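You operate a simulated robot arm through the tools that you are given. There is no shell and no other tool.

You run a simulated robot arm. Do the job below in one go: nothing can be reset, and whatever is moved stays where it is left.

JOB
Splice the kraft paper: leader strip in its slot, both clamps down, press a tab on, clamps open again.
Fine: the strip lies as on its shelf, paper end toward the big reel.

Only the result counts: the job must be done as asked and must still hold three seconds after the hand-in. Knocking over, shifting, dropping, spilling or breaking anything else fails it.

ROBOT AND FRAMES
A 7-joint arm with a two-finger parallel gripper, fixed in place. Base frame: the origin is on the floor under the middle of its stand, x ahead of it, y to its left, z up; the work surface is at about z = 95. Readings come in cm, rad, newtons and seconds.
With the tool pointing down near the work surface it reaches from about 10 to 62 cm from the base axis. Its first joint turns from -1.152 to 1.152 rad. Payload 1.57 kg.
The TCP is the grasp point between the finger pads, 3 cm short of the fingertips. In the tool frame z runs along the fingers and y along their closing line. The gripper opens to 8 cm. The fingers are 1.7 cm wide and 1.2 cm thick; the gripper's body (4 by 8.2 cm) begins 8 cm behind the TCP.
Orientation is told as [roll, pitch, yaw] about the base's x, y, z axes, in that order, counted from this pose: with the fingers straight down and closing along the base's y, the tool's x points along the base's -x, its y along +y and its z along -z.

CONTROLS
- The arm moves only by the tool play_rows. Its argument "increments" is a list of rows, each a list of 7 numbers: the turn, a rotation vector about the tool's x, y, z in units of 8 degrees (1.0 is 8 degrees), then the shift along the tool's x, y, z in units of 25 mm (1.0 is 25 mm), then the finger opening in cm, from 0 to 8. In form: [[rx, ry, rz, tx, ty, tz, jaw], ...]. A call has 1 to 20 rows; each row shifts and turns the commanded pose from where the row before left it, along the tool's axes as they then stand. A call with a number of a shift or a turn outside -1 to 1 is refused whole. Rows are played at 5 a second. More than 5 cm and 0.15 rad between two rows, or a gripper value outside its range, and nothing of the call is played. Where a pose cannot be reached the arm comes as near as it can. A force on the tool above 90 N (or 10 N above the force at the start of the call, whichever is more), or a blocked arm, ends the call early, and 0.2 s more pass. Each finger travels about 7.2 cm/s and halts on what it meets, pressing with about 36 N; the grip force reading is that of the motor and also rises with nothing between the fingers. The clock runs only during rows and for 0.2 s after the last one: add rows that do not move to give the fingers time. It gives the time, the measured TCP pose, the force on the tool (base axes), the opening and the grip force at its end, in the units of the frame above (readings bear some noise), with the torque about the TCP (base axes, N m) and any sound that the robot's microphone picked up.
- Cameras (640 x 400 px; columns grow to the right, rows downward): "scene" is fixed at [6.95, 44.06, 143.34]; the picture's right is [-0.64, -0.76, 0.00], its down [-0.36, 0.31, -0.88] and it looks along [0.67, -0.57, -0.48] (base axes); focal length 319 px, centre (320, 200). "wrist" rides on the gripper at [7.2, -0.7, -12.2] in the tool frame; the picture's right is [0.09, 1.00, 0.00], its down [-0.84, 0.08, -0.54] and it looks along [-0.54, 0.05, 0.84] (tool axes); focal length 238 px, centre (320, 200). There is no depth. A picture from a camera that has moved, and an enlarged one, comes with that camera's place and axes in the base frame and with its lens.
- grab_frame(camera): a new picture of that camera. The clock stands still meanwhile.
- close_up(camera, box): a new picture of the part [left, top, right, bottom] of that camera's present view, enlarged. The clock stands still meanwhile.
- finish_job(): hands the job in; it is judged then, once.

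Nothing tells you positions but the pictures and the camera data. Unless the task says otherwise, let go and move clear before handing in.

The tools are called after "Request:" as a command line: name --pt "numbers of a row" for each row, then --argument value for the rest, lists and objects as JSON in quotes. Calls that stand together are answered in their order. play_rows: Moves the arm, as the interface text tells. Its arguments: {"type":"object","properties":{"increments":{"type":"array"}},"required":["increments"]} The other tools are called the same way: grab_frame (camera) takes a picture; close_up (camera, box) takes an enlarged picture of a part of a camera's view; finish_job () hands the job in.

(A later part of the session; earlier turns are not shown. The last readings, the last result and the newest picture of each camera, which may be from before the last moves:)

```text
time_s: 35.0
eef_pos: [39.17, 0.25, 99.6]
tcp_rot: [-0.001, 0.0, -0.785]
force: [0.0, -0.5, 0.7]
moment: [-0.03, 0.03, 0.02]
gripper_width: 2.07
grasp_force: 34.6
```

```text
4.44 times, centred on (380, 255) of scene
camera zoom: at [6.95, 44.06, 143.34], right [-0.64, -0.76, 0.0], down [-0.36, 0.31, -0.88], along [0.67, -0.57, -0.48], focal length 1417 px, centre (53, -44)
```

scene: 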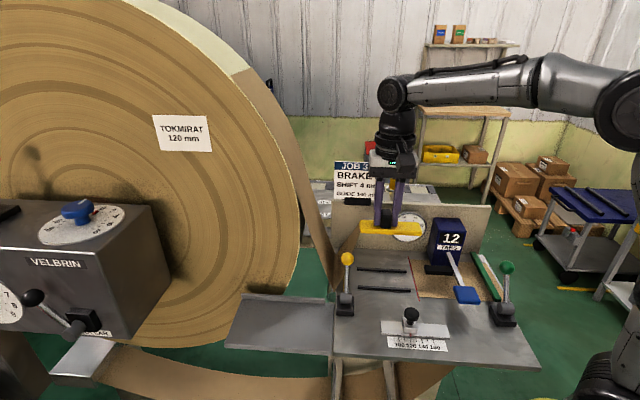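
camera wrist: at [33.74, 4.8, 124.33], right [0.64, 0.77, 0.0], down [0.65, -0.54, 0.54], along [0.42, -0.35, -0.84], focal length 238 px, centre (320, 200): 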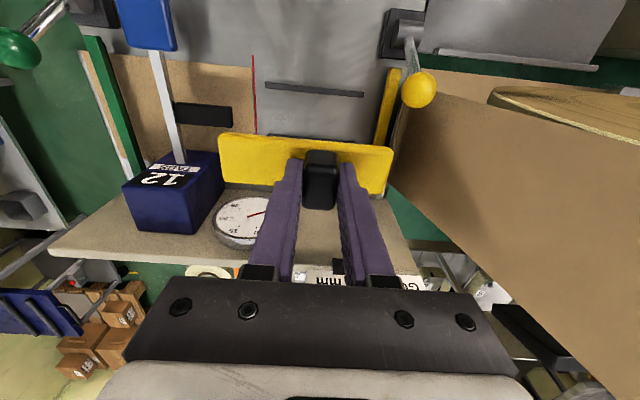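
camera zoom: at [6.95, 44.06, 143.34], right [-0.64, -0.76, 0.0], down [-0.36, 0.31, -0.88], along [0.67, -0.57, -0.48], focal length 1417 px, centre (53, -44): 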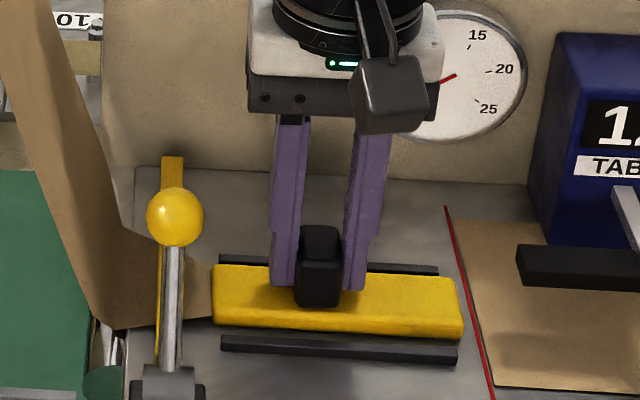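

Closing pushed the strip back to the middle of the rails. Now I open again with the tips clear of the strip.

Request:
play_rows --pt "0 0 0 0 0 0 2.5" --pt "0 0 0 0 0 0 3.2" --pt "0 0 0 0 0 0 4.0" --pt "0 0 0 0 0 0 4.6" --pt "0 0 0 0 0 0 4.6"

Request:
close_up --camera "scene" --box '[320, 210, 440, 300]'

Request:
close_up --camera "wrist" --box '[200, 60, 430, 220]'

```text
time_s: 36.2
eef_pos: [39.24, 0.28, 99.56]
tcp_rot: [0.0, 0.0, -0.785]
force: [0.1, 0.0, -0.4]
moment: [-0.02, -0.01, -0.01]
gripper_width: 4.59
grasp_force: 0.1
```

```text
4.44 times, centred on (380, 255) of scene
camera zoom: at [6.95, 44.06, 143.34], right [-0.64, -0.76, 0.0], down [-0.36, 0.31, -0.88], along [0.67, -0.57, -0.48], focal length 1417 px, centre (53, -44)
```

zoom: 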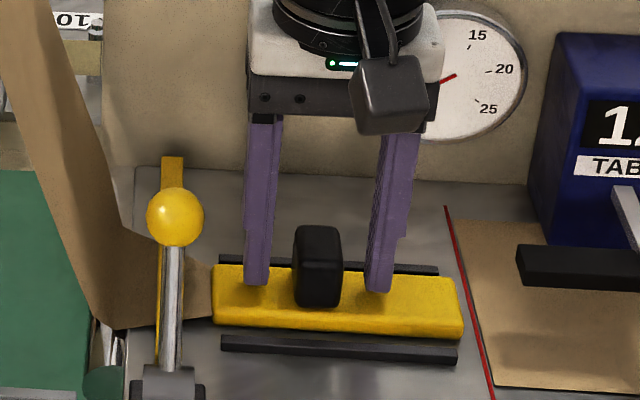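

```text
2.50 times, centred on (315, 140) of wrist
camera zoom: at [33.8, 4.89, 111.9], right [0.64, 0.77, 0.0], down [0.65, -0.54, 0.54], along [0.42, -0.35, -0.84], focal length 596 px, centre (332, 350)
```

zoom: 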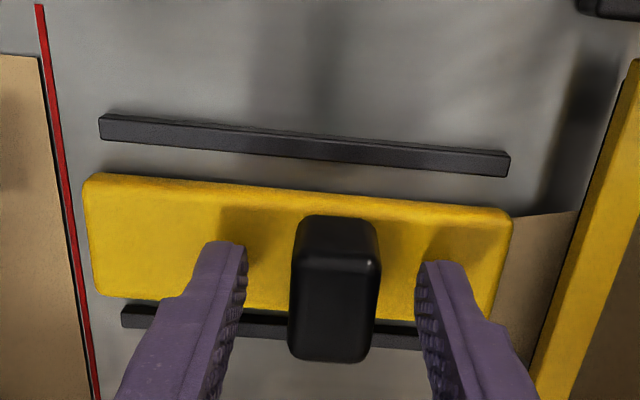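

The strip stays put, centred between the rails with about 1 cm clearance on each side. I lift straight up off the handle and move over toward the yellow lever's ball.

Request:
play_rows --pt "0 0 0 0 0 -0.2 4.6" --pt "0 0 0 0 0 -0.6 4.6" --pt "0 0 0 0 0 -0.9 4.6" --pt "0 0 0 0 0 -0.9 4.6" --pt "0 0 0 0 0 -0.9 4.6" --pt "0 0 0 0 0 -0.9 4.6" --pt "0 0 0 0 0 -0.9 4.6" --pt "0 0 0 0.5 0.7 -0.3 4.6" --pt "0 0 0 0.5 0.7 0 4.6" --pt "0 0 0 0.5 0.7 0 4.6" --pt "0 0 0 0.48 0.69 0 4.6" --pt "0 0 0 0 0 0 4.6"

Request:
grab_frame --camera "wrist"

Request:
grab_frame --camera "scene"

```text
time_s: 38.8
eef_pos: [40.75, 8.75, 113.69]
tcp_rot: [-0.001, 0.0, -0.785]
force: [-0.2, -0.4, 0.3]
moment: [-0.02, -0.01, -0.02]
gripper_width: 4.6
grasp_force: 0.0
```

```text
taken
camera wrist: at [35.23, 13.34, 125.94], right [0.64, 0.77, 0.0], down [0.65, -0.54, 0.54], along [0.42, -0.35, -0.84], focal length 238 px, centre (320, 200)
```

wrist: 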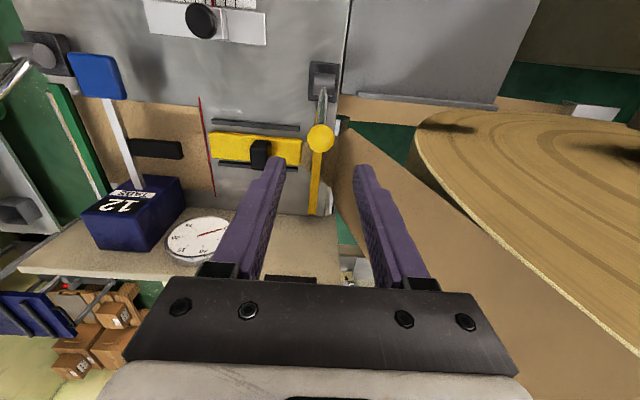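

```text
taken
```

scene: 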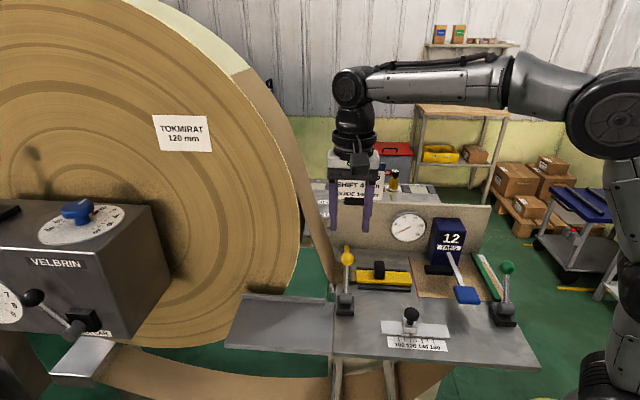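

Request:
close_up --camera "wrist" --box '[190, 50, 370, 220]'

Request:
close_up --camera "scene" --box '[325, 235, 425, 325]'

```text
2.35 times, centred on (280, 135) of wrist
camera zoom: at [35.23, 13.34, 125.94], right [0.64, 0.77, 0.0], down [0.65, -0.54, 0.54], along [0.42, -0.35, -0.84], focal length 561 px, centre (414, 353)
```

zoom: 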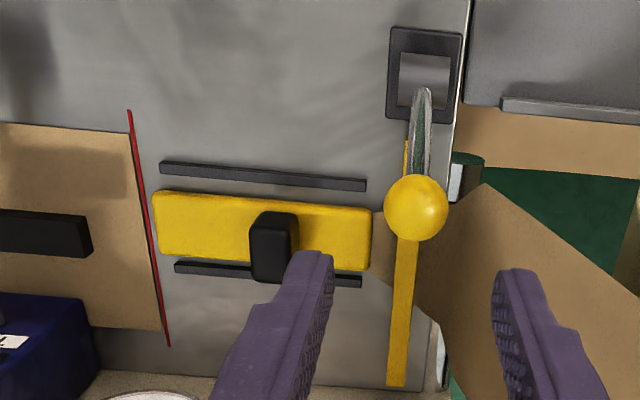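

```text
4.44 times, centred on (375, 280) of scene
camera zoom: at [6.95, 44.06, 143.34], right [-0.64, -0.76, 0.0], down [-0.36, 0.31, -0.88], along [0.67, -0.57, -0.48], focal length 1417 px, centre (76, -156)
```

zoom: 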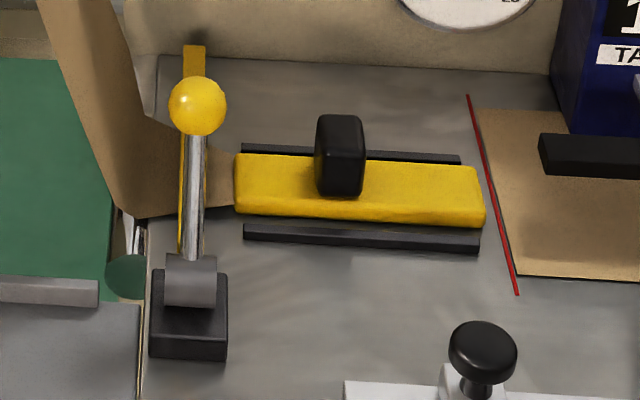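

The ball of the yellow lever lies right below the TCP at about z=104.2; the lever leans about 30° backward from its hub at n=18.8. I lower the fingers around the ball and grip it.

Request:
play_rows --pt "0 0 0 0 0 0.7 4.6" --pt "0 0 0 0 0 0.8 4.6" --pt "0 0 0 0 0 0.8 4.6" --pt "0 0 0 0 0 0.6 4.6" --pt "0 0 0 0 0 0.3 4.6" --pt "0 0 0 0 0 0 4.6"

Request:
close_up --camera "scene" --box '[310, 210, 410, 320]'

Request:
close_up --camera "wrist" --box '[230, 70, 400, 220]'

```text
time_s: 40.2
eef_pos: [40.71, 8.8, 105.68]
tcp_rot: [-0.001, 0.0, -0.786]
force: [-0.7, -0.4, 1.1]
moment: [0.04, 0.02, 0.0]
gripper_width: 4.63
grasp_force: 0.1
```

```text
3.64 times, centred on (360, 265) of scene
camera zoom: at [6.95, 44.06, 143.34], right [-0.64, -0.76, 0.0], down [-0.36, 0.31, -0.88], along [0.67, -0.57, -0.48], focal length 1159 px, centre (174, -36)
```

zoom: 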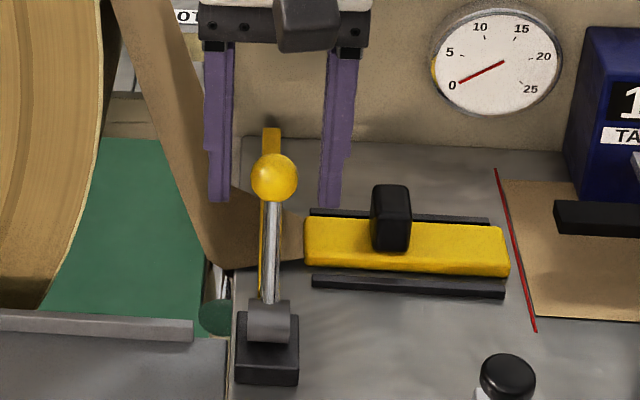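

```text
2.67 times, centred on (315, 145) of wrist
camera zoom: at [35.25, 13.37, 117.94], right [0.64, 0.77, 0.0], down [0.65, -0.54, 0.54], along [0.42, -0.35, -0.84], focal length 636 px, centre (333, 347)
```

zoom: 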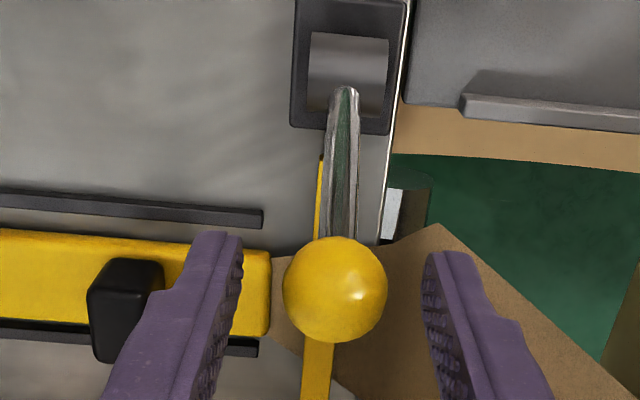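

Request:
play_rows --pt "0 0 0 0 0 0 3.4" --pt "0 0 0 0 0 0 2.4" --pt "0 0 0 0 0 0 2.0" --pt "0 0 0 0 0 0 2.0"

Request:
play_rows --pt "0 0 0 -0.05 0 0.03 2.0" --pt "0 0 0 -0.05 0 0.03 2.0" --pt "0 0 0 -0.05 0 0.03 2.0" --pt "0 0 0 0 0 0 2.0"

Request:
close_up --camera "scene" --box '[310, 210, 410, 320]'

```text
time_s: 41.2
eef_pos: [40.76, 8.66, 105.61]
tcp_rot: [0.0, 0.0, -0.783]
force: [2.8, 2.3, -1.7]
moment: [0.01, -0.06, 0.01]
gripper_width: 2.48
grasp_force: 36.5
```

```text
time_s: 42.2
eef_pos: [40.84, 8.54, 105.56]
tcp_rot: [0.005, 0.002, -0.786]
force: [-18.9, 16.2, 22.7]
moment: [0.25, 0.25, -0.02]
gripper_width: 2.52
grasp_force: 36.7
```

```text
3.64 times, centred on (360, 265) of scene
camera zoom: at [6.87, 44.11, 143.33], right [-0.64, -0.76, 0.0], down [-0.36, 0.31, -0.88], along [0.67, -0.57, -0.48], focal length 1159 px, centre (174, -36)
```

zoom: 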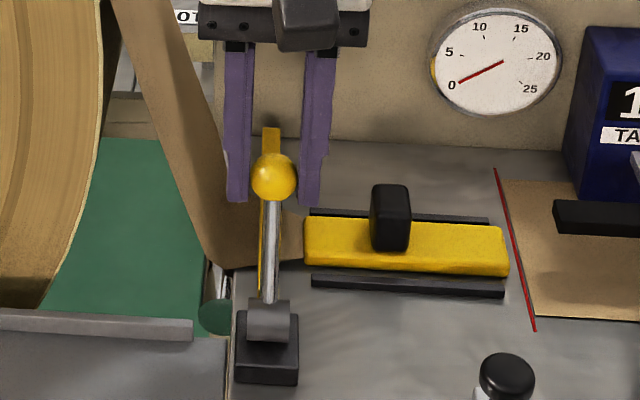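

Pushing it backward meets a hard stop, so the lever must come down toward the front. I return to the start point and test a little the other way.

Request:
play_rows --pt "0 0 0 0.08 0 -0.045 2.0" --pt "0 0 0 0.07 0 -0.045 2.0" --pt "0 0 0 0 0 0 2.0"

Request:
play_rows --pt "0 0 0 0.07 0 -0.04 2.0" --pt "0 0 0 0.07 0 -0.04 2.0" --pt "0 0 0 0.07 0 -0.035 2.0" --pt "0 0 0 0 0 0 2.0"

Request:
close_up --camera "scene" --box '[310, 210, 410, 320]'

```text
time_s: 43.0
eef_pos: [40.88, 8.75, 105.57]
tcp_rot: [0.002, -0.005, -0.787]
force: [9.4, -1.1, 5.9]
moment: [-0.48, -0.69, -0.05]
gripper_width: 2.48
grasp_force: 36.5
```

```text
time_s: 44.0
eef_pos: [40.3, 9.23, 105.93]
tcp_rot: [0.001, -0.001, -0.787]
force: [15.4, -5.1, -2.4]
moment: [-0.74, -0.92, -0.01]
gripper_width: 2.5
grasp_force: 36.5
```

```text
3.64 times, centred on (360, 265) of scene
camera zoom: at [7.0, 44.05, 143.34], right [-0.64, -0.76, 0.0], down [-0.36, 0.31, -0.88], along [0.67, -0.57, -0.48], focal length 1159 px, centre (174, -36)
```

zoom: 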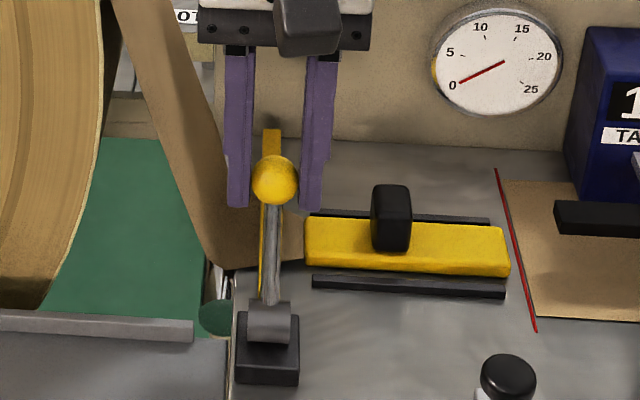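

It moves forward with roughly 15 N of friction, so forward is the closing direction. I follow the ball's arc up to vertical in small steps.

Request:
play_rows --pt "0 0 0 0.13 0 -0.05 2.0" --pt "0 0 0 0.13 0 -0.05 2.0" --pt "0 0 0 0.128 0 -0.04 2.0" --pt "0 0 0 0.128 0 -0.04 2.0" --pt "0 0 0 0.13 0 -0.028 2.0" --pt "0 0 0 0.13 0 -0.028 2.0" --pt "0 0 0 0.134 0 -0.018 2.0" --pt "0 0 0 0.134 0 -0.018 2.0" --pt "0 0 0 0.134 0 -0.006 2.0" --pt "0 0 0 0.134 0 -0.006 2.0" --pt "0 0 0 0 0 0 2.0"

Request:
close_up --camera "scene" --box '[310, 210, 410, 320]'

Request:
close_up --camera "wrist" --box '[230, 70, 400, 220]'

```text
time_s: 46.4
eef_pos: [37.94, 11.46, 106.63]
tcp_rot: [0.004, -0.002, -0.785]
force: [12.3, -5.4, 10.2]
moment: [-0.79, -0.89, 0.06]
gripper_width: 2.48
grasp_force: 36.1
```

```text
3.64 times, centred on (360, 265) of scene
camera zoom: at [6.97, 44.04, 143.35], right [-0.64, -0.76, 0.0], down [-0.36, 0.31, -0.88], along [0.67, -0.57, -0.48], focal length 1159 px, centre (174, -36)
```

zoom: 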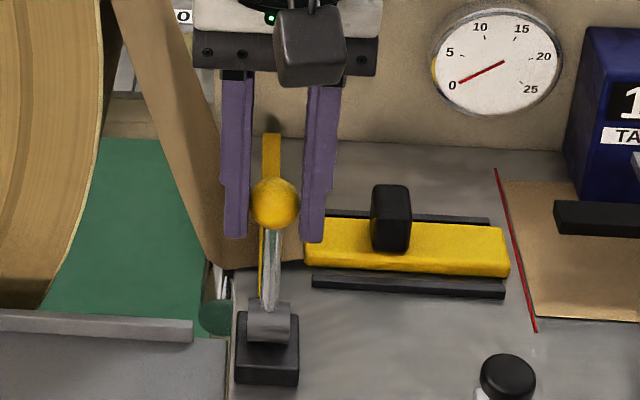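

```text
2.67 times, centred on (315, 145) of wrist
camera zoom: at [32.51, 16.09, 118.89], right [0.64, 0.77, 0.0], down [0.64, -0.54, 0.54], along [0.42, -0.35, -0.84], focal length 636 px, centre (333, 347)
```

zoom: 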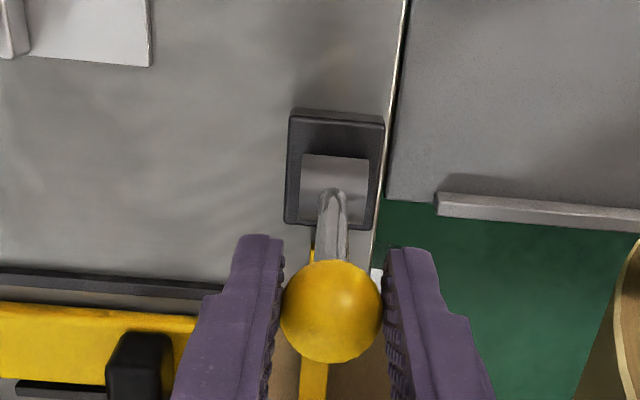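

The lever is now about vertical, though the ball lags about 5 mm in the grip. I continue along the arc forward and downward.

Request:
play_rows --pt "0 0 0 0.134 0 0.006 2.0" --pt "0 0 0 0.134 0 0.006 2.0" --pt "0 0 0 0.134 0 0.018 2.0" --pt "0 0 0 0.134 0 0.018 2.0" --pt "0 0 0 0.13 0 0.028 2.0" --pt "0 0 0 0.13 0 0.028 2.0" --pt "0 0 0 0.128 0 0.04 2.0" --pt "0 0 0 0.128 0 0.04 2.0" --pt "0 0 0 0.124 0 0.052 2.0" --pt "0 0 0 0.124 0 0.052 2.0" --pt "0 0 0 0 0 0 2.0"

Request:
close_up --camera "scene" --box '[310, 210, 410, 320]'

Request:
close_up --camera "wrist" --box '[230, 70, 400, 220]'

```text
time_s: 48.8
eef_pos: [35.56, 13.64, 105.55]
tcp_rot: [-0.006, 0.005, -0.785]
force: [0.1, -0.9, 1.1]
moment: [0.01, -0.02, 0.0]
gripper_width: 2.03
grasp_force: 0.1
```

```text
3.64 times, centred on (360, 265) of scene
camera zoom: at [6.95, 44.06, 143.34], right [-0.64, -0.76, 0.0], down [-0.36, 0.31, -0.88], along [0.67, -0.57, -0.48], focal length 1159 px, centre (174, -36)
```

zoom: 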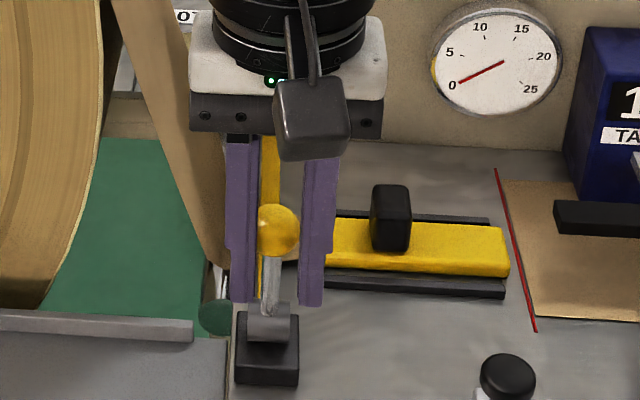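

```text
2.67 times, centred on (315, 145) of wrist
camera zoom: at [30.18, 18.34, 117.9], right [0.64, 0.77, -0.01], down [0.65, -0.54, 0.54], along [0.41, -0.35, -0.84], focal length 636 px, centre (333, 347)
```

zoom: 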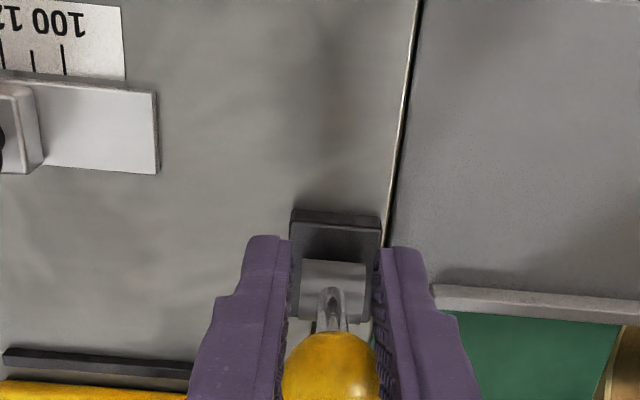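

The ball slipped out of the grip with the lever about 10° past vertical. Pushing is steadier than gripping, so I lift clear, close the fingers and come down behind the ball.

Request:
play_rows --pt "0 0 0 0.12 0 0 2.6" --pt "0 0 0 0 0 -0.7 2.6" --pt "0 0 0 0 0 -0.8 2.6" --pt "0 0 0 0 0 -0.6 2.6" --pt "0 0 0 -0.7 0 0 0" --pt "0 0 0 -0.7 0 0 0" --pt "0 0 0 -0.68 0 0 0" --pt "0 0 0 0 0 0 0"

Request:
close_up --camera "scene" --box '[310, 210, 410, 320]'

Request:
grab_frame --camera "wrist"

```text
time_s: 50.6
eef_pos: [39.36, 10.32, 111.09]
tcp_rot: [0.0, -0.001, -0.786]
force: [0.2, -0.6, 0.3]
moment: [0.01, 0.01, 0.04]
gripper_width: 0.0
grasp_force: 21.1
```

```text
3.64 times, centred on (360, 265) of scene
camera zoom: at [6.95, 44.06, 143.34], right [-0.64, -0.76, 0.0], down [-0.36, 0.31, -0.88], along [0.67, -0.57, -0.48], focal length 1159 px, centre (174, -36)
```

zoom: 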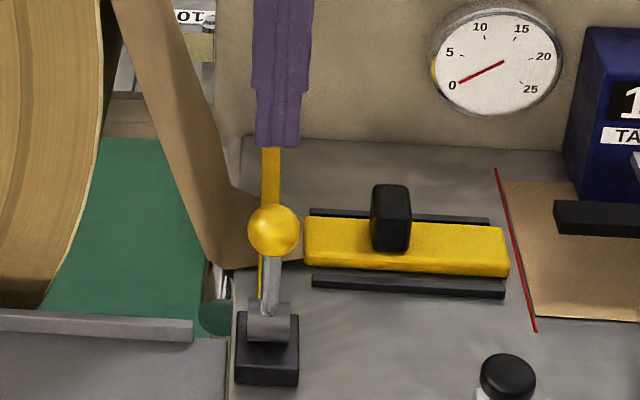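

```text
taken
camera wrist: at [33.77, 14.94, 123.36], right [0.64, 0.77, 0.0], down [0.65, -0.54, 0.54], along [0.42, -0.35, -0.84], focal length 238 px, centre (320, 200)
```

wrist: 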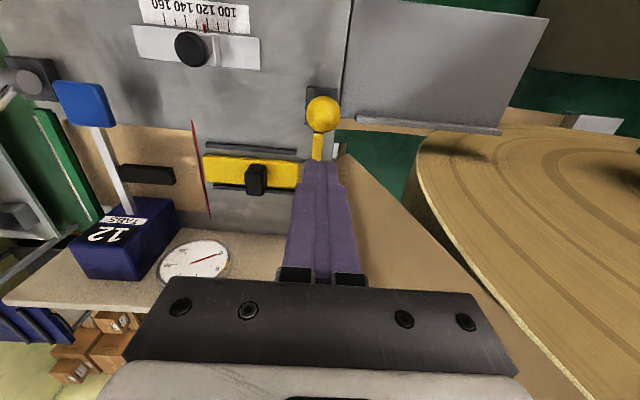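

The ball is at about n=17.4, 3.2 cm in front of the closed fingers. I lower the tips to ball height behind it and push forward along the arc.

Request:
play_rows --pt "0 0 0 0 0 0.7 0" --pt "0 0 0 0 0 0.62 0" --pt "0 0 0 0.18 0 0 0" --pt "0 0 0 0.18 0 0 0" --pt "0 0 0 0.13 0 0.028 0" --pt "0 0 0 0.13 0 0.028 0" --pt "0 0 0 0.128 0 0.04 0" --pt "0 0 0 0.128 0 0.04 0" --pt "0 0 0 0.124 0 0.052 0" --pt "0 0 0 0.124 0 0.052 0" --pt "0 0 0 0.12 0 0.062 0" --pt "0 0 0 0.12 0 0.062 0" --pt "0 0 0 0 0 0 0"

Request:
close_up --camera "scene" --box '[310, 210, 410, 320]'

Request:
grab_frame --camera "wrist"

```text
time_s: 53.4
eef_pos: [36.9, 12.58, 107.01]
tcp_rot: [0.002, -0.003, -0.785]
force: [8.5, -10.2, 5.5]
moment: [-0.22, -0.23, 0.02]
gripper_width: 0.01
grasp_force: 21.1
```

```text
3.64 times, centred on (360, 265) of scene
camera zoom: at [6.97, 44.03, 143.35], right [-0.64, -0.76, 0.0], down [-0.36, 0.31, -0.88], along [0.67, -0.57, -0.48], focal length 1159 px, centre (174, -36)
```

zoom: 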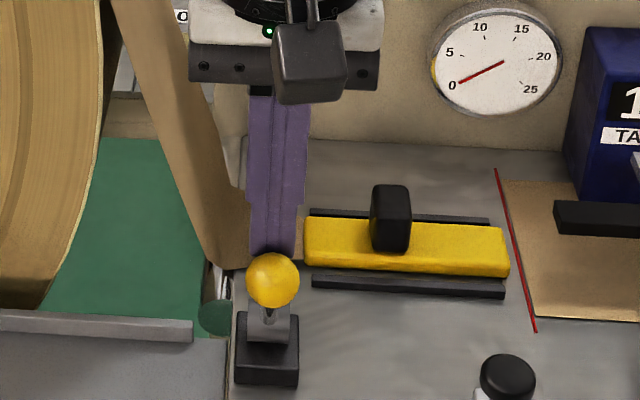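

```text
taken
camera wrist: at [31.41, 17.29, 119.24], right [0.64, 0.77, 0.0], down [0.64, -0.54, 0.55], along [0.42, -0.35, -0.84], focal length 238 px, centre (320, 200)
```

wrist: 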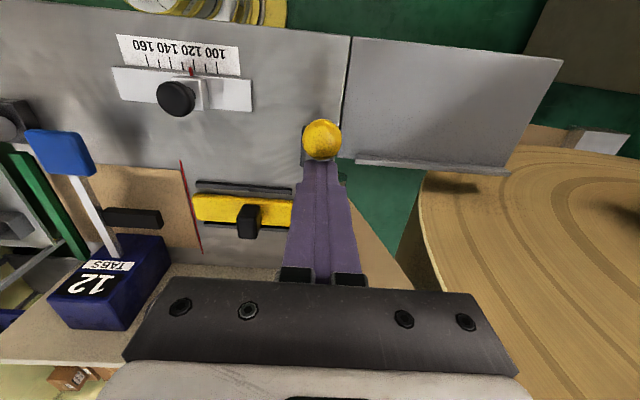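

The lever follows with about 13 N. I keep pushing it forward and down.

Request:
play_rows --pt "0 0 0 0.114 0 0.072 0" --pt "0 0 0 0.114 0 0.072 0" --pt "0 0 0 0.106 0 0.082 0" --pt "0 0 0 0.106 0 0.082 0" --pt "0 0 0 0.098 0 0.092 0" --pt "0 0 0 0.098 0 0.092 0" --pt "0 0 0 0 0 0 0"

Request:
close_up --camera "scene" --box '[310, 210, 410, 320]'

Request:
close_up --camera "wrist" --box '[230, 70, 400, 220]'

```text
time_s: 55.0
eef_pos: [36.69, 12.92, 106.55]
tcp_rot: [0.018, -0.042, -0.786]
force: [49.6, -60.3, 38.7]
moment: [-1.23, -0.9, 0.11]
gripper_width: 0.0
grasp_force: 21.4
```

```text
3.64 times, centred on (360, 265) of scene
camera zoom: at [7.06, 43.86, 143.4], right [-0.64, -0.76, 0.0], down [-0.36, 0.31, -0.88], along [0.67, -0.57, -0.48], focal length 1159 px, centre (174, -36)
```

zoom: 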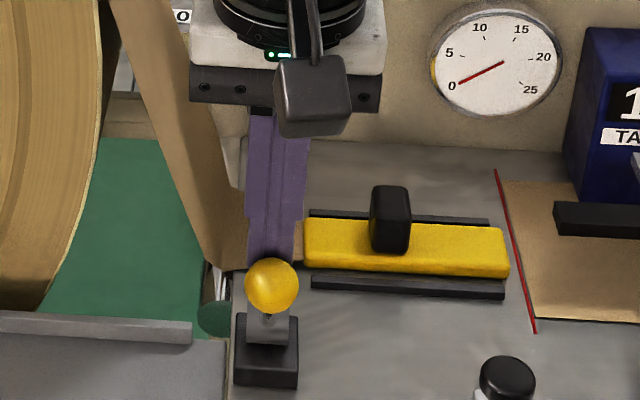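

```text
2.67 times, centred on (315, 145) of wrist
camera zoom: at [30.8, 17.65, 118.39], right [0.64, 0.77, 0.01], down [0.62, -0.53, 0.58], along [0.45, -0.36, -0.82], focal length 636 px, centre (333, 347)
```

zoom: 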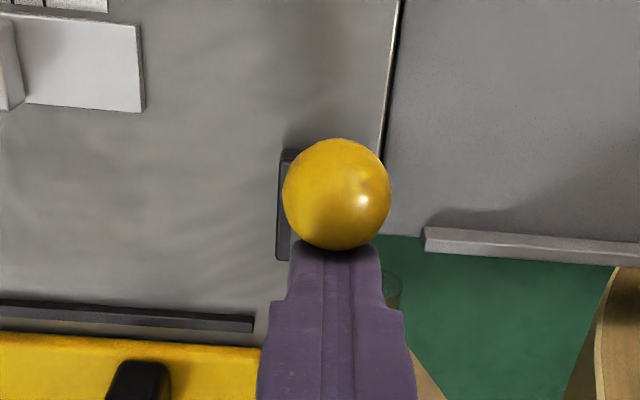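

That is the forward stop (about 30° past vertical), so this clamp should be down. I back off at once and check the bar.

Request:
play_rows --pt "0 0 0 -0.3 0 -0.2 0" --pt "0 0 0 -0.3 0 -0.3 0" --pt "0 0 0 -0.3 0 -0.6 0" --pt "0 0 0 0 0 -0.9 0" --pt "0 0 0 0 0 -0.9 0" --pt "0 0 0 0 0 0 0"

Request:
close_up --camera "scene" --box '[310, 210, 410, 320]'

Request:
grab_frame --camera "wrist"

```text
time_s: 56.4
eef_pos: [37.01, 12.3, 112.96]
tcp_rot: [-0.002, 0.001, -0.787]
force: [-0.1, 0.1, -0.3]
moment: [-0.01, -0.01, 0.05]
gripper_width: 0.02
grasp_force: 21.4
```

```text
3.64 times, centred on (360, 265) of scene
camera zoom: at [6.95, 44.06, 143.34], right [-0.64, -0.76, 0.0], down [-0.36, 0.31, -0.88], along [0.67, -0.57, -0.48], focal length 1159 px, centre (174, -36)
```

zoom: 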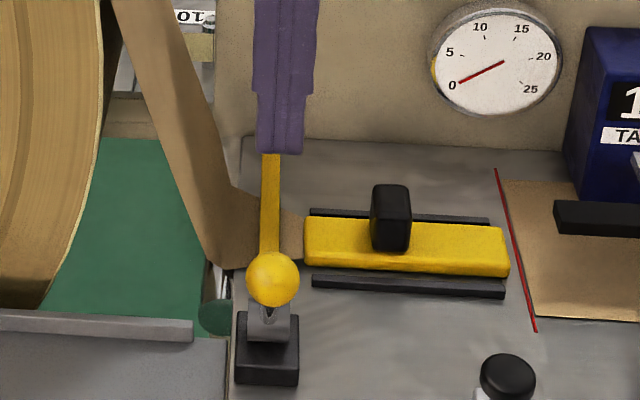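

```text
taken
camera wrist: at [31.67, 16.97, 125.23], right [0.64, 0.77, 0.0], down [0.65, -0.54, 0.54], along [0.42, -0.35, -0.84], focal length 238 px, centre (320, 200)
```

wrist: 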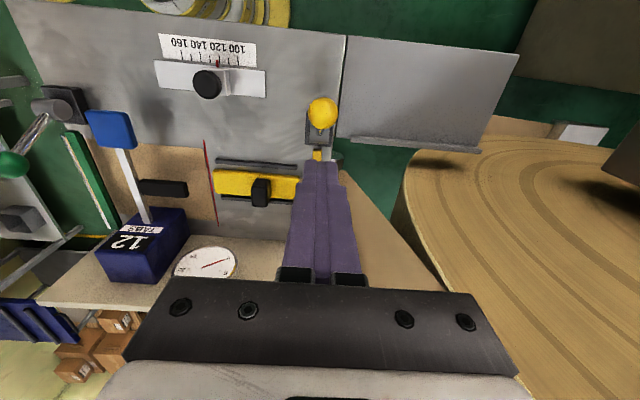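

The yellow lever sits at its forward stop. I travel to the green lever at height and take a picture of the yellow bar on the way.

Request:
play_rows --pt "0 0 0 -0.2 -0.75 0 0" --pt "0 0 0 -0.25 -0.95 0 0" --pt "0 0 0 -0.25 -0.95 0 0" --pt "0 0 0 -0.25 -0.95 0 0" --pt "0 0 0 -0.25 -0.95 0 0" --pt "0 0 0 -0.25 -0.95 0 0" --pt "0 0 0 -0.25 -0.95 0 0" --pt "0 0 0 -0.25 -0.95 0 0" --pt "0 0 0 -0.25 -0.95 0 0" --pt "0 0 0 -0.25 -0.95 0 0" --pt "0 0 0 -0.25 -0.95 0 0" --pt "0 0 0 -0.25 -0.95 0 0" --pt "0 0 0 -0.2 -0.55 0 0" --pt "0 0 0 0 0 0 0"

Request:
grab_frame --camera "scene"

Request:
grab_frame --camera "wrist"

Request:
close_up --camera "scene" --box '[310, 220, 410, 320]'

```text
time_s: 59.4
eef_pos: [22.01, -14.15, 112.74]
tcp_rot: [0.0, -0.002, -0.787]
force: [0.1, 0.5, 0.2]
moment: [-0.01, 0.05, 0.01]
gripper_width: 0.0
grasp_force: 21.2
```

```text
taken
```

scene: 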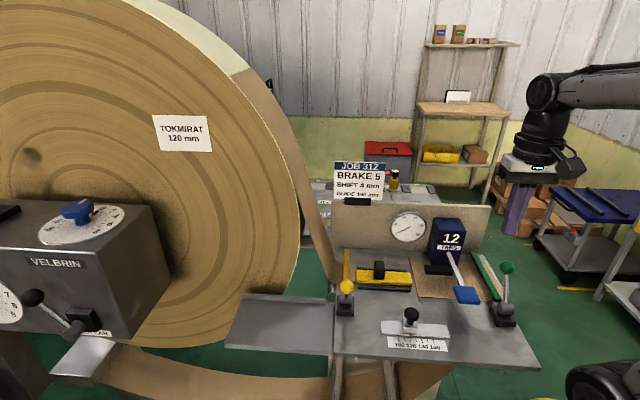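

```text
taken
camera wrist: at [16.58, -9.46, 125.07], right [0.64, 0.77, 0.0], down [0.65, -0.54, 0.54], along [0.42, -0.35, -0.84], focal length 238 px, centre (320, 200)
```

wrist: 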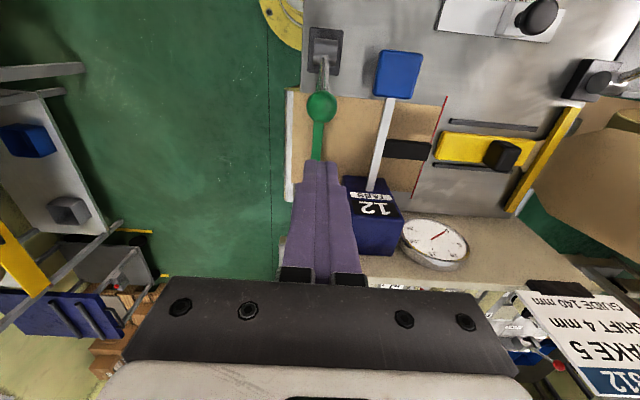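

```text
4.00 times, centred on (360, 270) of scene
camera zoom: at [6.95, 44.06, 143.34], right [-0.64, -0.76, 0.0], down [-0.36, 0.31, -0.88], along [0.67, -0.57, -0.48], focal length 1275 px, centre (160, -80)
```

zoom: 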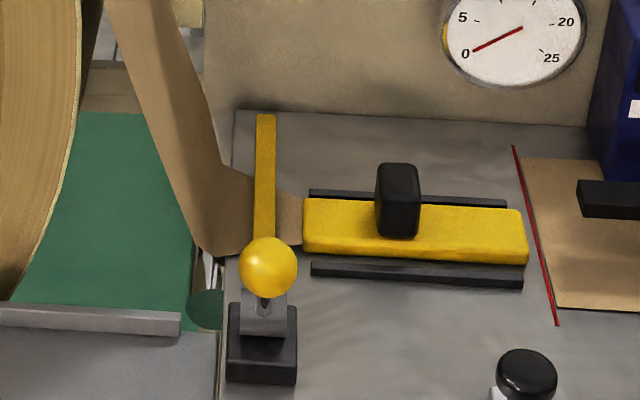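

The yellow bar is visibly lower, so that clamp is down. Now I lower the closed fingers behind the green ball and push it forward along the same arc, stopping just short of its stop.

Request:
play_rows --pt "0 0 0 0 -0.08 0.8 0" --pt "0 0 0 0 0 0.8 0" --pt "0 0 0 0 0 0.74 0" --pt "0 0 0 0.16 0 0 0" --pt "0 0 0 0.16 0 0 0" --pt "0 0 0 0.22 0 -0.112 0" --pt "0 0 0 0.248 0 -0.104 0" --pt "0 0 0 0.256 0 -0.08 0" --pt "0 0 0 0.26 0 -0.056 0" --pt "0 0 0 0.268 0 -0.036 0" --pt "0 0 0 0.268 0 -0.012 0" --pt "0 0 0 0 0 0 0"

Request:
close_up --camera "scene" --box '[440, 210, 560, 340]'

Request:
close_up --camera "wrist" --box '[230, 20, 430, 220]'

```text
time_s: 62.0
eef_pos: [18.55, -10.86, 108.06]
tcp_rot: [0.0, 0.0, -0.786]
force: [0.1, 0.3, 0.7]
moment: [0.0, -0.02, 0.01]
gripper_width: 0.0
grasp_force: 21.2
```

```text
3.08 times, centred on (500, 275) of scene
camera zoom: at [6.95, 44.06, 143.34], right [-0.64, -0.76, 0.0], down [-0.36, 0.31, -0.88], along [0.67, -0.57, -0.48], focal length 981 px, centre (-234, -31)
```

zoom: 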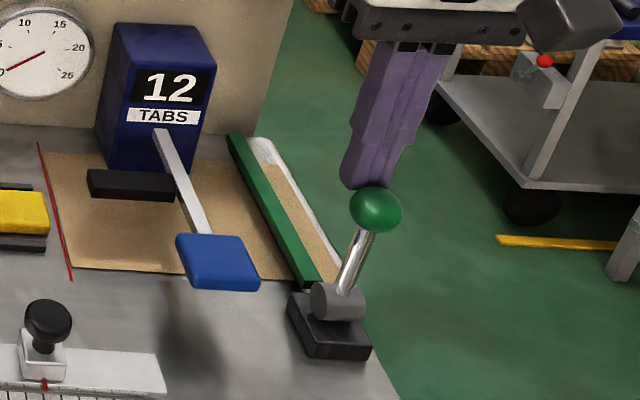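

```text
2.00 times, centred on (330, 120) of wrist
camera zoom: at [13.05, -6.29, 120.33], right [0.64, 0.77, 0.0], down [0.65, -0.54, 0.54], along [0.42, -0.35, -0.84], focal length 477 px, centre (300, 360)
```

zoom: 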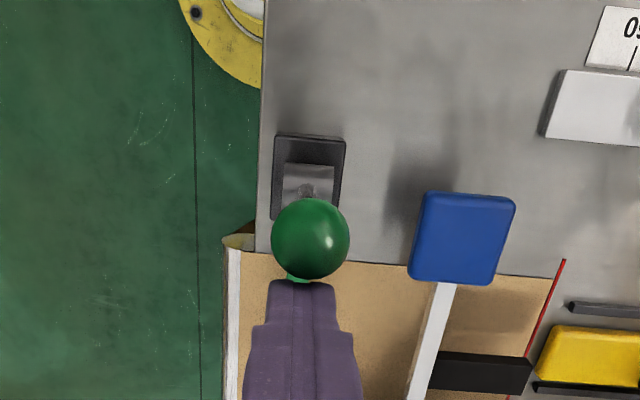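

Request:
play_rows --pt "0 0 0 0.268 0 0.012 0" --pt "0 0 0 0.268 0 0.036 0" --pt "0 0 0 0.26 0 0.056 0" --pt "0 0 0 0.256 0 0.08 0" --pt "0 0 0 0.124 0 0.052 0" --pt "0 0 0 0.124 0 0.052 0" --pt "0 0 0 0.1 0 0.05 0" --pt "0 0 0 0 0 0 0"

Request:
close_up --camera "scene" --box '[440, 210, 560, 340]'

Request:
close_up --camera "wrist" --box '[230, 20, 430, 220]'

```text
time_s: 63.8
eef_pos: [15.99, -8.5, 107.2]
tcp_rot: [-0.001, -0.001, -0.786]
force: [-0.4, -0.6, -0.5]
moment: [0.02, 0.0, -0.03]
gripper_width: 0.0
grasp_force: 21.5
```

```text
3.08 times, centred on (500, 275) of scene
camera zoom: at [6.95, 44.06, 143.34], right [-0.64, -0.76, 0.0], down [-0.36, 0.31, -0.88], along [0.67, -0.57, -0.48], focal length 981 px, centre (-234, -31)
```

zoom: 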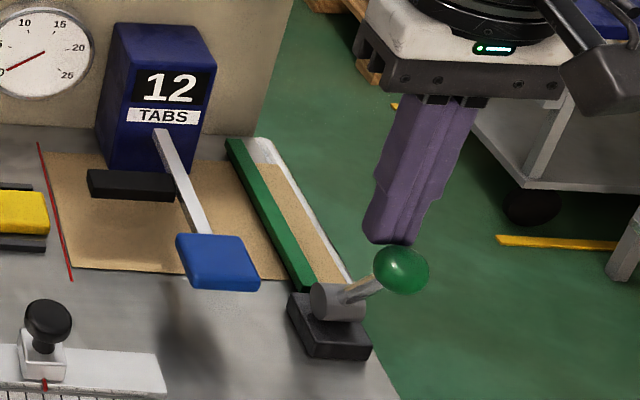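

```text
2.00 times, centred on (330, 120) of wrist
camera zoom: at [10.55, -3.89, 119.46], right [0.64, 0.77, 0.0], down [0.65, -0.54, 0.54], along [0.42, -0.35, -0.84], focal length 477 px, centre (300, 360)
```

zoom: 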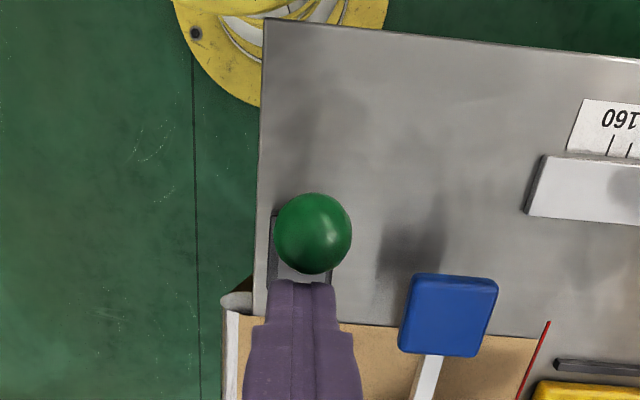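

The green lever is also near its forward stop. I nudge it slightly to be sure it is seated.

Request:
play_rows --pt "0 0 0 0.08 0 0.03 0" --pt "0 0 0 0.06 0 0.02 0" --pt "0 0 0 0 0 0 0"

```text
time_s: 64.6
eef_pos: [15.87, -8.34, 107.11]
tcp_rot: [-0.001, -0.005, -0.785]
force: [8.4, -15.2, -1.3]
moment: [-0.49, -0.22, 0.0]
gripper_width: 0.0
grasp_force: 20.7
```

Request:
play_rows --pt "0 0 0 0.06 0 0.02 0" --pt "0 0 0 0 0 0 0"

```text
time_s: 65.2
eef_pos: [15.87, -8.25, 107.04]
tcp_rot: [0.0, -0.011, -0.786]
force: [10.3, -22.6, 7.7]
moment: [-0.63, -0.29, 0.02]
gripper_width: 0.01
grasp_force: 21.3
```

Both levers are at their forward stops with both bars down. I back off, rise and move over the blue press pad.

Request:
play_rows --pt "0 0 0 -0.3 0 -0.1 0" --pt "0 0 0 -0.2 0 -0.5 0" --pt "0 0 0 0 0 -0.7 0" --pt "0 0 0 -0.2 0.7 0 0" --pt "0 0 0 -0.2 0.7 0 0" --pt "0 0 0 -0.2 0.7 0 0" --pt "0 0 0 -0.1 0.7 0 0" --pt "0 0 0 0 0 0.7 0" --pt "0 0 0 0 0 0.7 0" --pt "0 0 0 0 0 0.6 0" --pt "0 0 0 0 0 0 0"

Request:
grab_frame --camera "scene"

Request:
close_up --camera "scene" --box '[410, 200, 530, 330]'

Request:
grab_frame --camera "wrist"

```text
time_s: 67.6
eef_pos: [22.79, -5.41, 105.32]
tcp_rot: [-0.002, 0.0, -0.785]
force: [0.0, 0.6, 0.9]
moment: [0.0, -0.02, 0.01]
gripper_width: 0.01
grasp_force: 21.1
```

```text
taken
```

scene: 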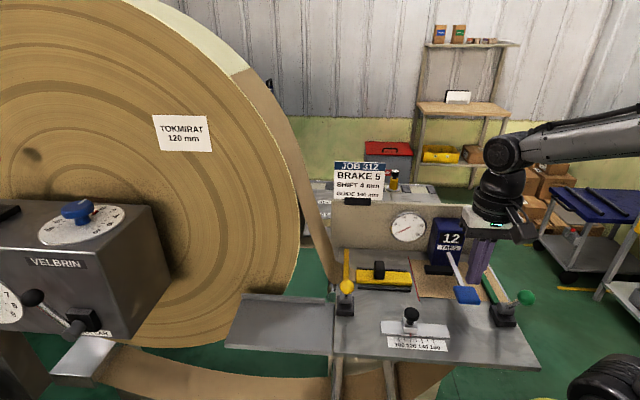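

```text
3.08 times, centred on (470, 265) of scene
camera zoom: at [6.95, 44.06, 143.34], right [-0.64, -0.76, 0.0], down [-0.36, 0.31, -0.88], along [0.67, -0.57, -0.48], focal length 981 px, centre (-142, 0)
```

zoom: 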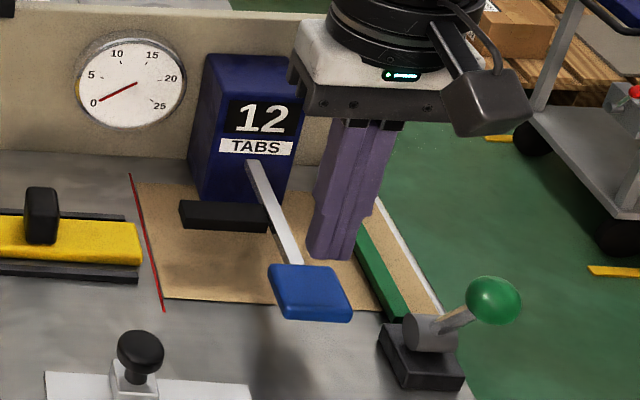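

```text
taken
camera wrist: at [17.29, -0.83, 117.64], right [0.64, 0.77, 0.0], down [0.65, -0.54, 0.54], along [0.42, -0.35, -0.84], focal length 238 px, centre (320, 200)
```

wrist: 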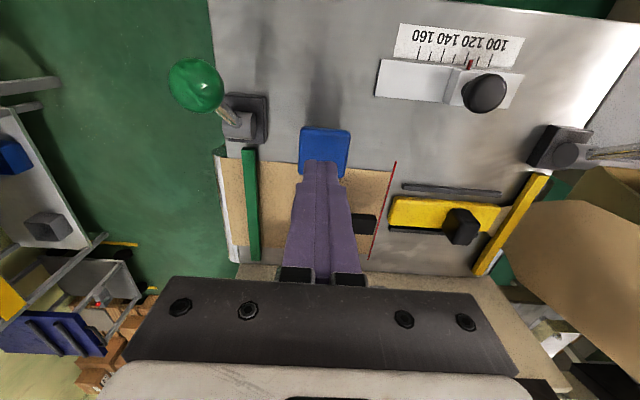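

The closed fingers stand above the blue pad, and both clamps are forward and down. I lower onto the pad and press in small steps, watching the force and the counter.

Request:
play_rows --pt "0 0 0 0 0.06 0.5 0" --pt "0 0 0 0 0 0.4 0" --pt "0 0 0 0 0 0.2 0" --pt "0 0 0 0 0 0.12 0" --pt "0 0 0 0 0 0.1 0" --pt "0 0 0 0 0 0 0"

Request:
close_up --camera "scene" --box '[410, 200, 530, 330]'

```text
time_s: 69.0
eef_pos: [22.87, -5.27, 102.03]
tcp_rot: [0.001, 0.0, -0.785]
force: [-1.6, 0.4, 3.2]
moment: [-0.06, 0.02, -0.03]
gripper_width: 0.0
grasp_force: 21.9
```

```text
3.08 times, centred on (470, 265) of scene
camera zoom: at [6.95, 44.06, 143.34], right [-0.64, -0.76, 0.0], down [-0.36, 0.31, -0.88], along [0.67, -0.57, -0.48], focal length 981 px, centre (-142, 0)
```

zoom: 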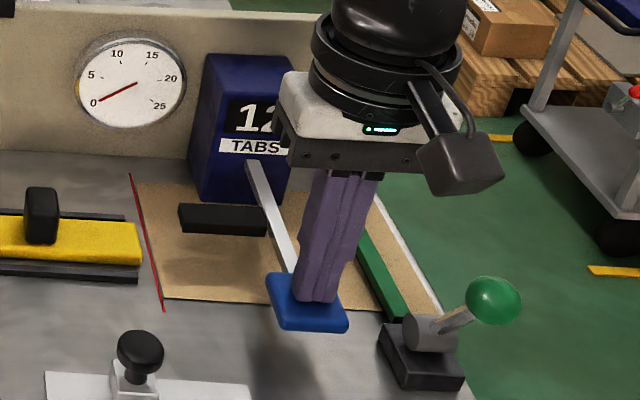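

Request:
play_rows --pt "0 0 0 0 0 0.1 0" --pt "0 0 0 0 0 0.1 0" --pt "0 0 0 0 0 0.1 0" --pt "0 0 0 0 0 0 0"

Request:
close_up --camera "scene" --box '[410, 200, 530, 330]'

```text
time_s: 70.0
eef_pos: [22.91, -5.19, 101.18]
tcp_rot: [-0.001, 0.0, -0.785]
force: [-1.1, -1.4, 3.9]
moment: [-0.03, 0.01, -0.01]
gripper_width: 0.0
grasp_force: 20.9
```

```text
3.08 times, centred on (470, 265) of scene
camera zoom: at [6.95, 44.06, 143.34], right [-0.64, -0.76, 0.0], down [-0.36, 0.31, -0.88], along [0.67, -0.57, -0.48], focal length 981 px, centre (-142, 0)
```

zoom: 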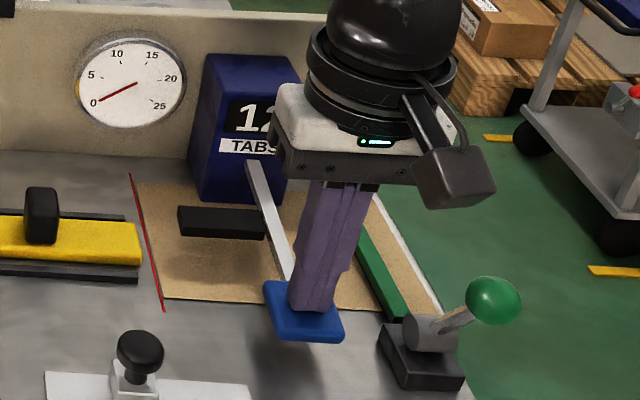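

The pad follows with little spring force. I press further.

Request:
play_rows --pt "0 0 0 0 0 0.1 0" --pt "0 0 0 0 0 0.1 0" --pt "0 0 0 0 0 0.08 0" --pt "0 0 0 0 0 0 0"

Request:
close_up --camera "scene" --box '[410, 200, 530, 330]'

```text
time_s: 71.0
eef_pos: [22.83, -5.26, 100.67]
tcp_rot: [-0.001, -0.001, -0.787]
force: [1.6, -0.8, 6.9]
moment: [-0.01, -0.09, 0.03]
gripper_width: 0.02
grasp_force: 21.5
```

```text
3.08 times, centred on (470, 265) of scene
camera zoom: at [6.95, 44.06, 143.34], right [-0.64, -0.76, 0.0], down [-0.36, 0.31, -0.88], along [0.67, -0.57, -0.48], focal length 981 px, centre (-142, 0)
```

zoom: 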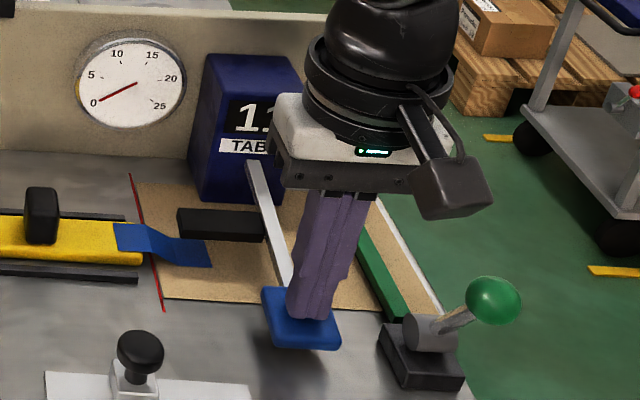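

A blue tab now bridges the strip and the kraft paper, and the counter dropped to 11. I raise slowly off the pad and look.

Request:
play_rows --pt "0 0 0 0 0 -0.2 0" --pt "0 0 0 0 0 -0.2 0" --pt "0 0 0 0 0 -0.3 0" --pt "0 0 0 0 0 -0.5 0" --pt "0 0 0 0 0 -0.9 0" --pt "0 0 0 0 0 -0.9 0" --pt "0 0 0 0 0 -0.9 0" --pt "0 0 0 0 0 -0.9 0" --pt "0 0 0 0 0 0 0"

Request:
grab_frame --camera "wrist"

Request:
close_up --camera "scene" --box '[320, 200, 530, 340]'

```text
time_s: 73.0
eef_pos: [22.69, -5.24, 112.75]
tcp_rot: [0.0, 0.0, -0.785]
force: [0.4, 0.0, -0.6]
moment: [0.01, 0.0, 0.02]
gripper_width: 0.01
grasp_force: 21.4
```

```text
taken
camera wrist: at [17.34, -0.56, 124.88], right [0.64, 0.77, 0.0], down [0.65, -0.54, 0.54], along [0.42, -0.35, -0.84], focal length 238 px, centre (320, 200)
```

wrist: 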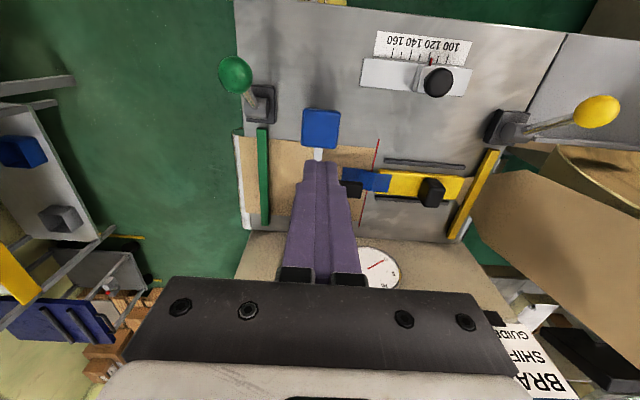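

```text
2.86 times, centred on (425, 270) of scene
camera zoom: at [6.95, 44.06, 143.34], right [-0.64, -0.76, 0.0], down [-0.36, 0.31, -0.88], along [0.67, -0.57, -0.48], focal length 911 px, centre (20, 0)
```

zoom: 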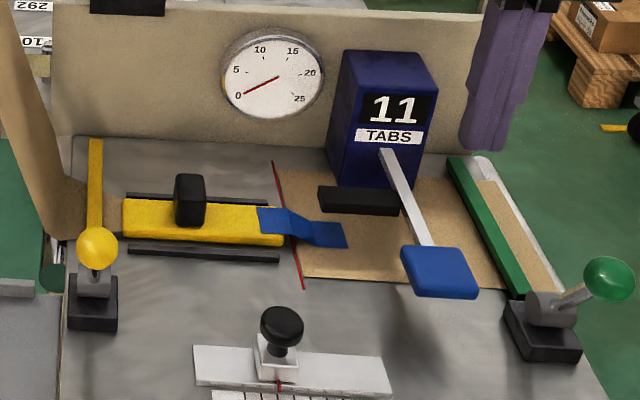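

The tab is on, with counter 11 and the strip unmoved. To open the clamps I'll turn the tool 90° so the fingers straddle each ball front-to-back, which pushes positively without slipping.

Request:
play_rows --pt "0 0 -0.9375 0 0 0 4" --pt "0 0 -0.9375 0 0 0 4" --pt "0 0 -0.9375 0 0 0 4" --pt "0 0 -0.9375 0 0 0 4" --pt "0 0 -0.9375 0 0 0 4" --pt "0 0 -0.9375 0 0 0 4" --pt "0 0 -0.9375 0 0 0 4" --pt "0 0 -0.9375 0 0 0 4" --pt "0 0 -0.9375 0 0 0 4" --pt "0 0 -0.9375 0 0 0 4" --pt "0 0 -0.9375 0 0 0 4" --pt "0 0 -0.9375 0 0 0 4" --pt "0 0 0 0 0 0 4"

Request:
grab_frame --camera "wrist"

Request:
grab_frame --camera "scene"

```text
time_s: 75.8
eef_pos: [22.76, -5.21, 112.48]
tcp_rot: [0.0, 0.0, 0.787]
force: [-0.2, 1.0, -0.1]
moment: [0.01, 0.0, 0.0]
gripper_width: 4.01
grasp_force: 0.1
```

```text
taken
camera wrist: at [18.34, -10.8, 124.8], right [-0.77, 0.64, 0.0], down [0.54, 0.65, 0.54], along [0.35, 0.42, -0.84], focal length 238 px, centre (320, 200)
```

wrist: 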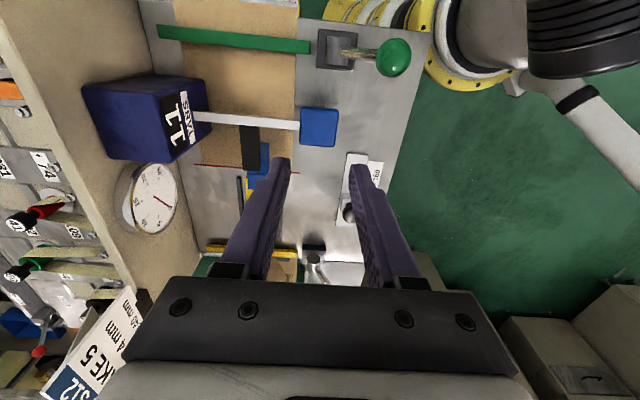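

```text
taken
```

scene: 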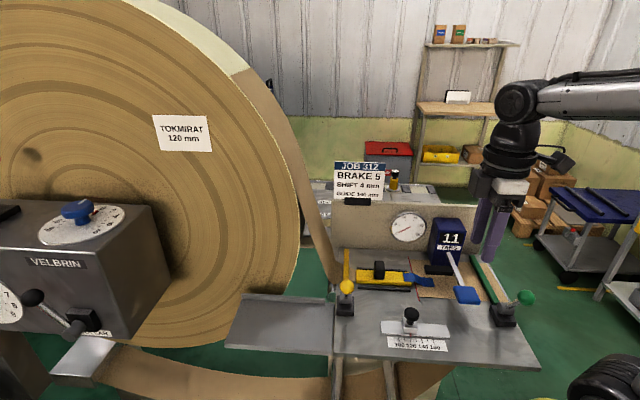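

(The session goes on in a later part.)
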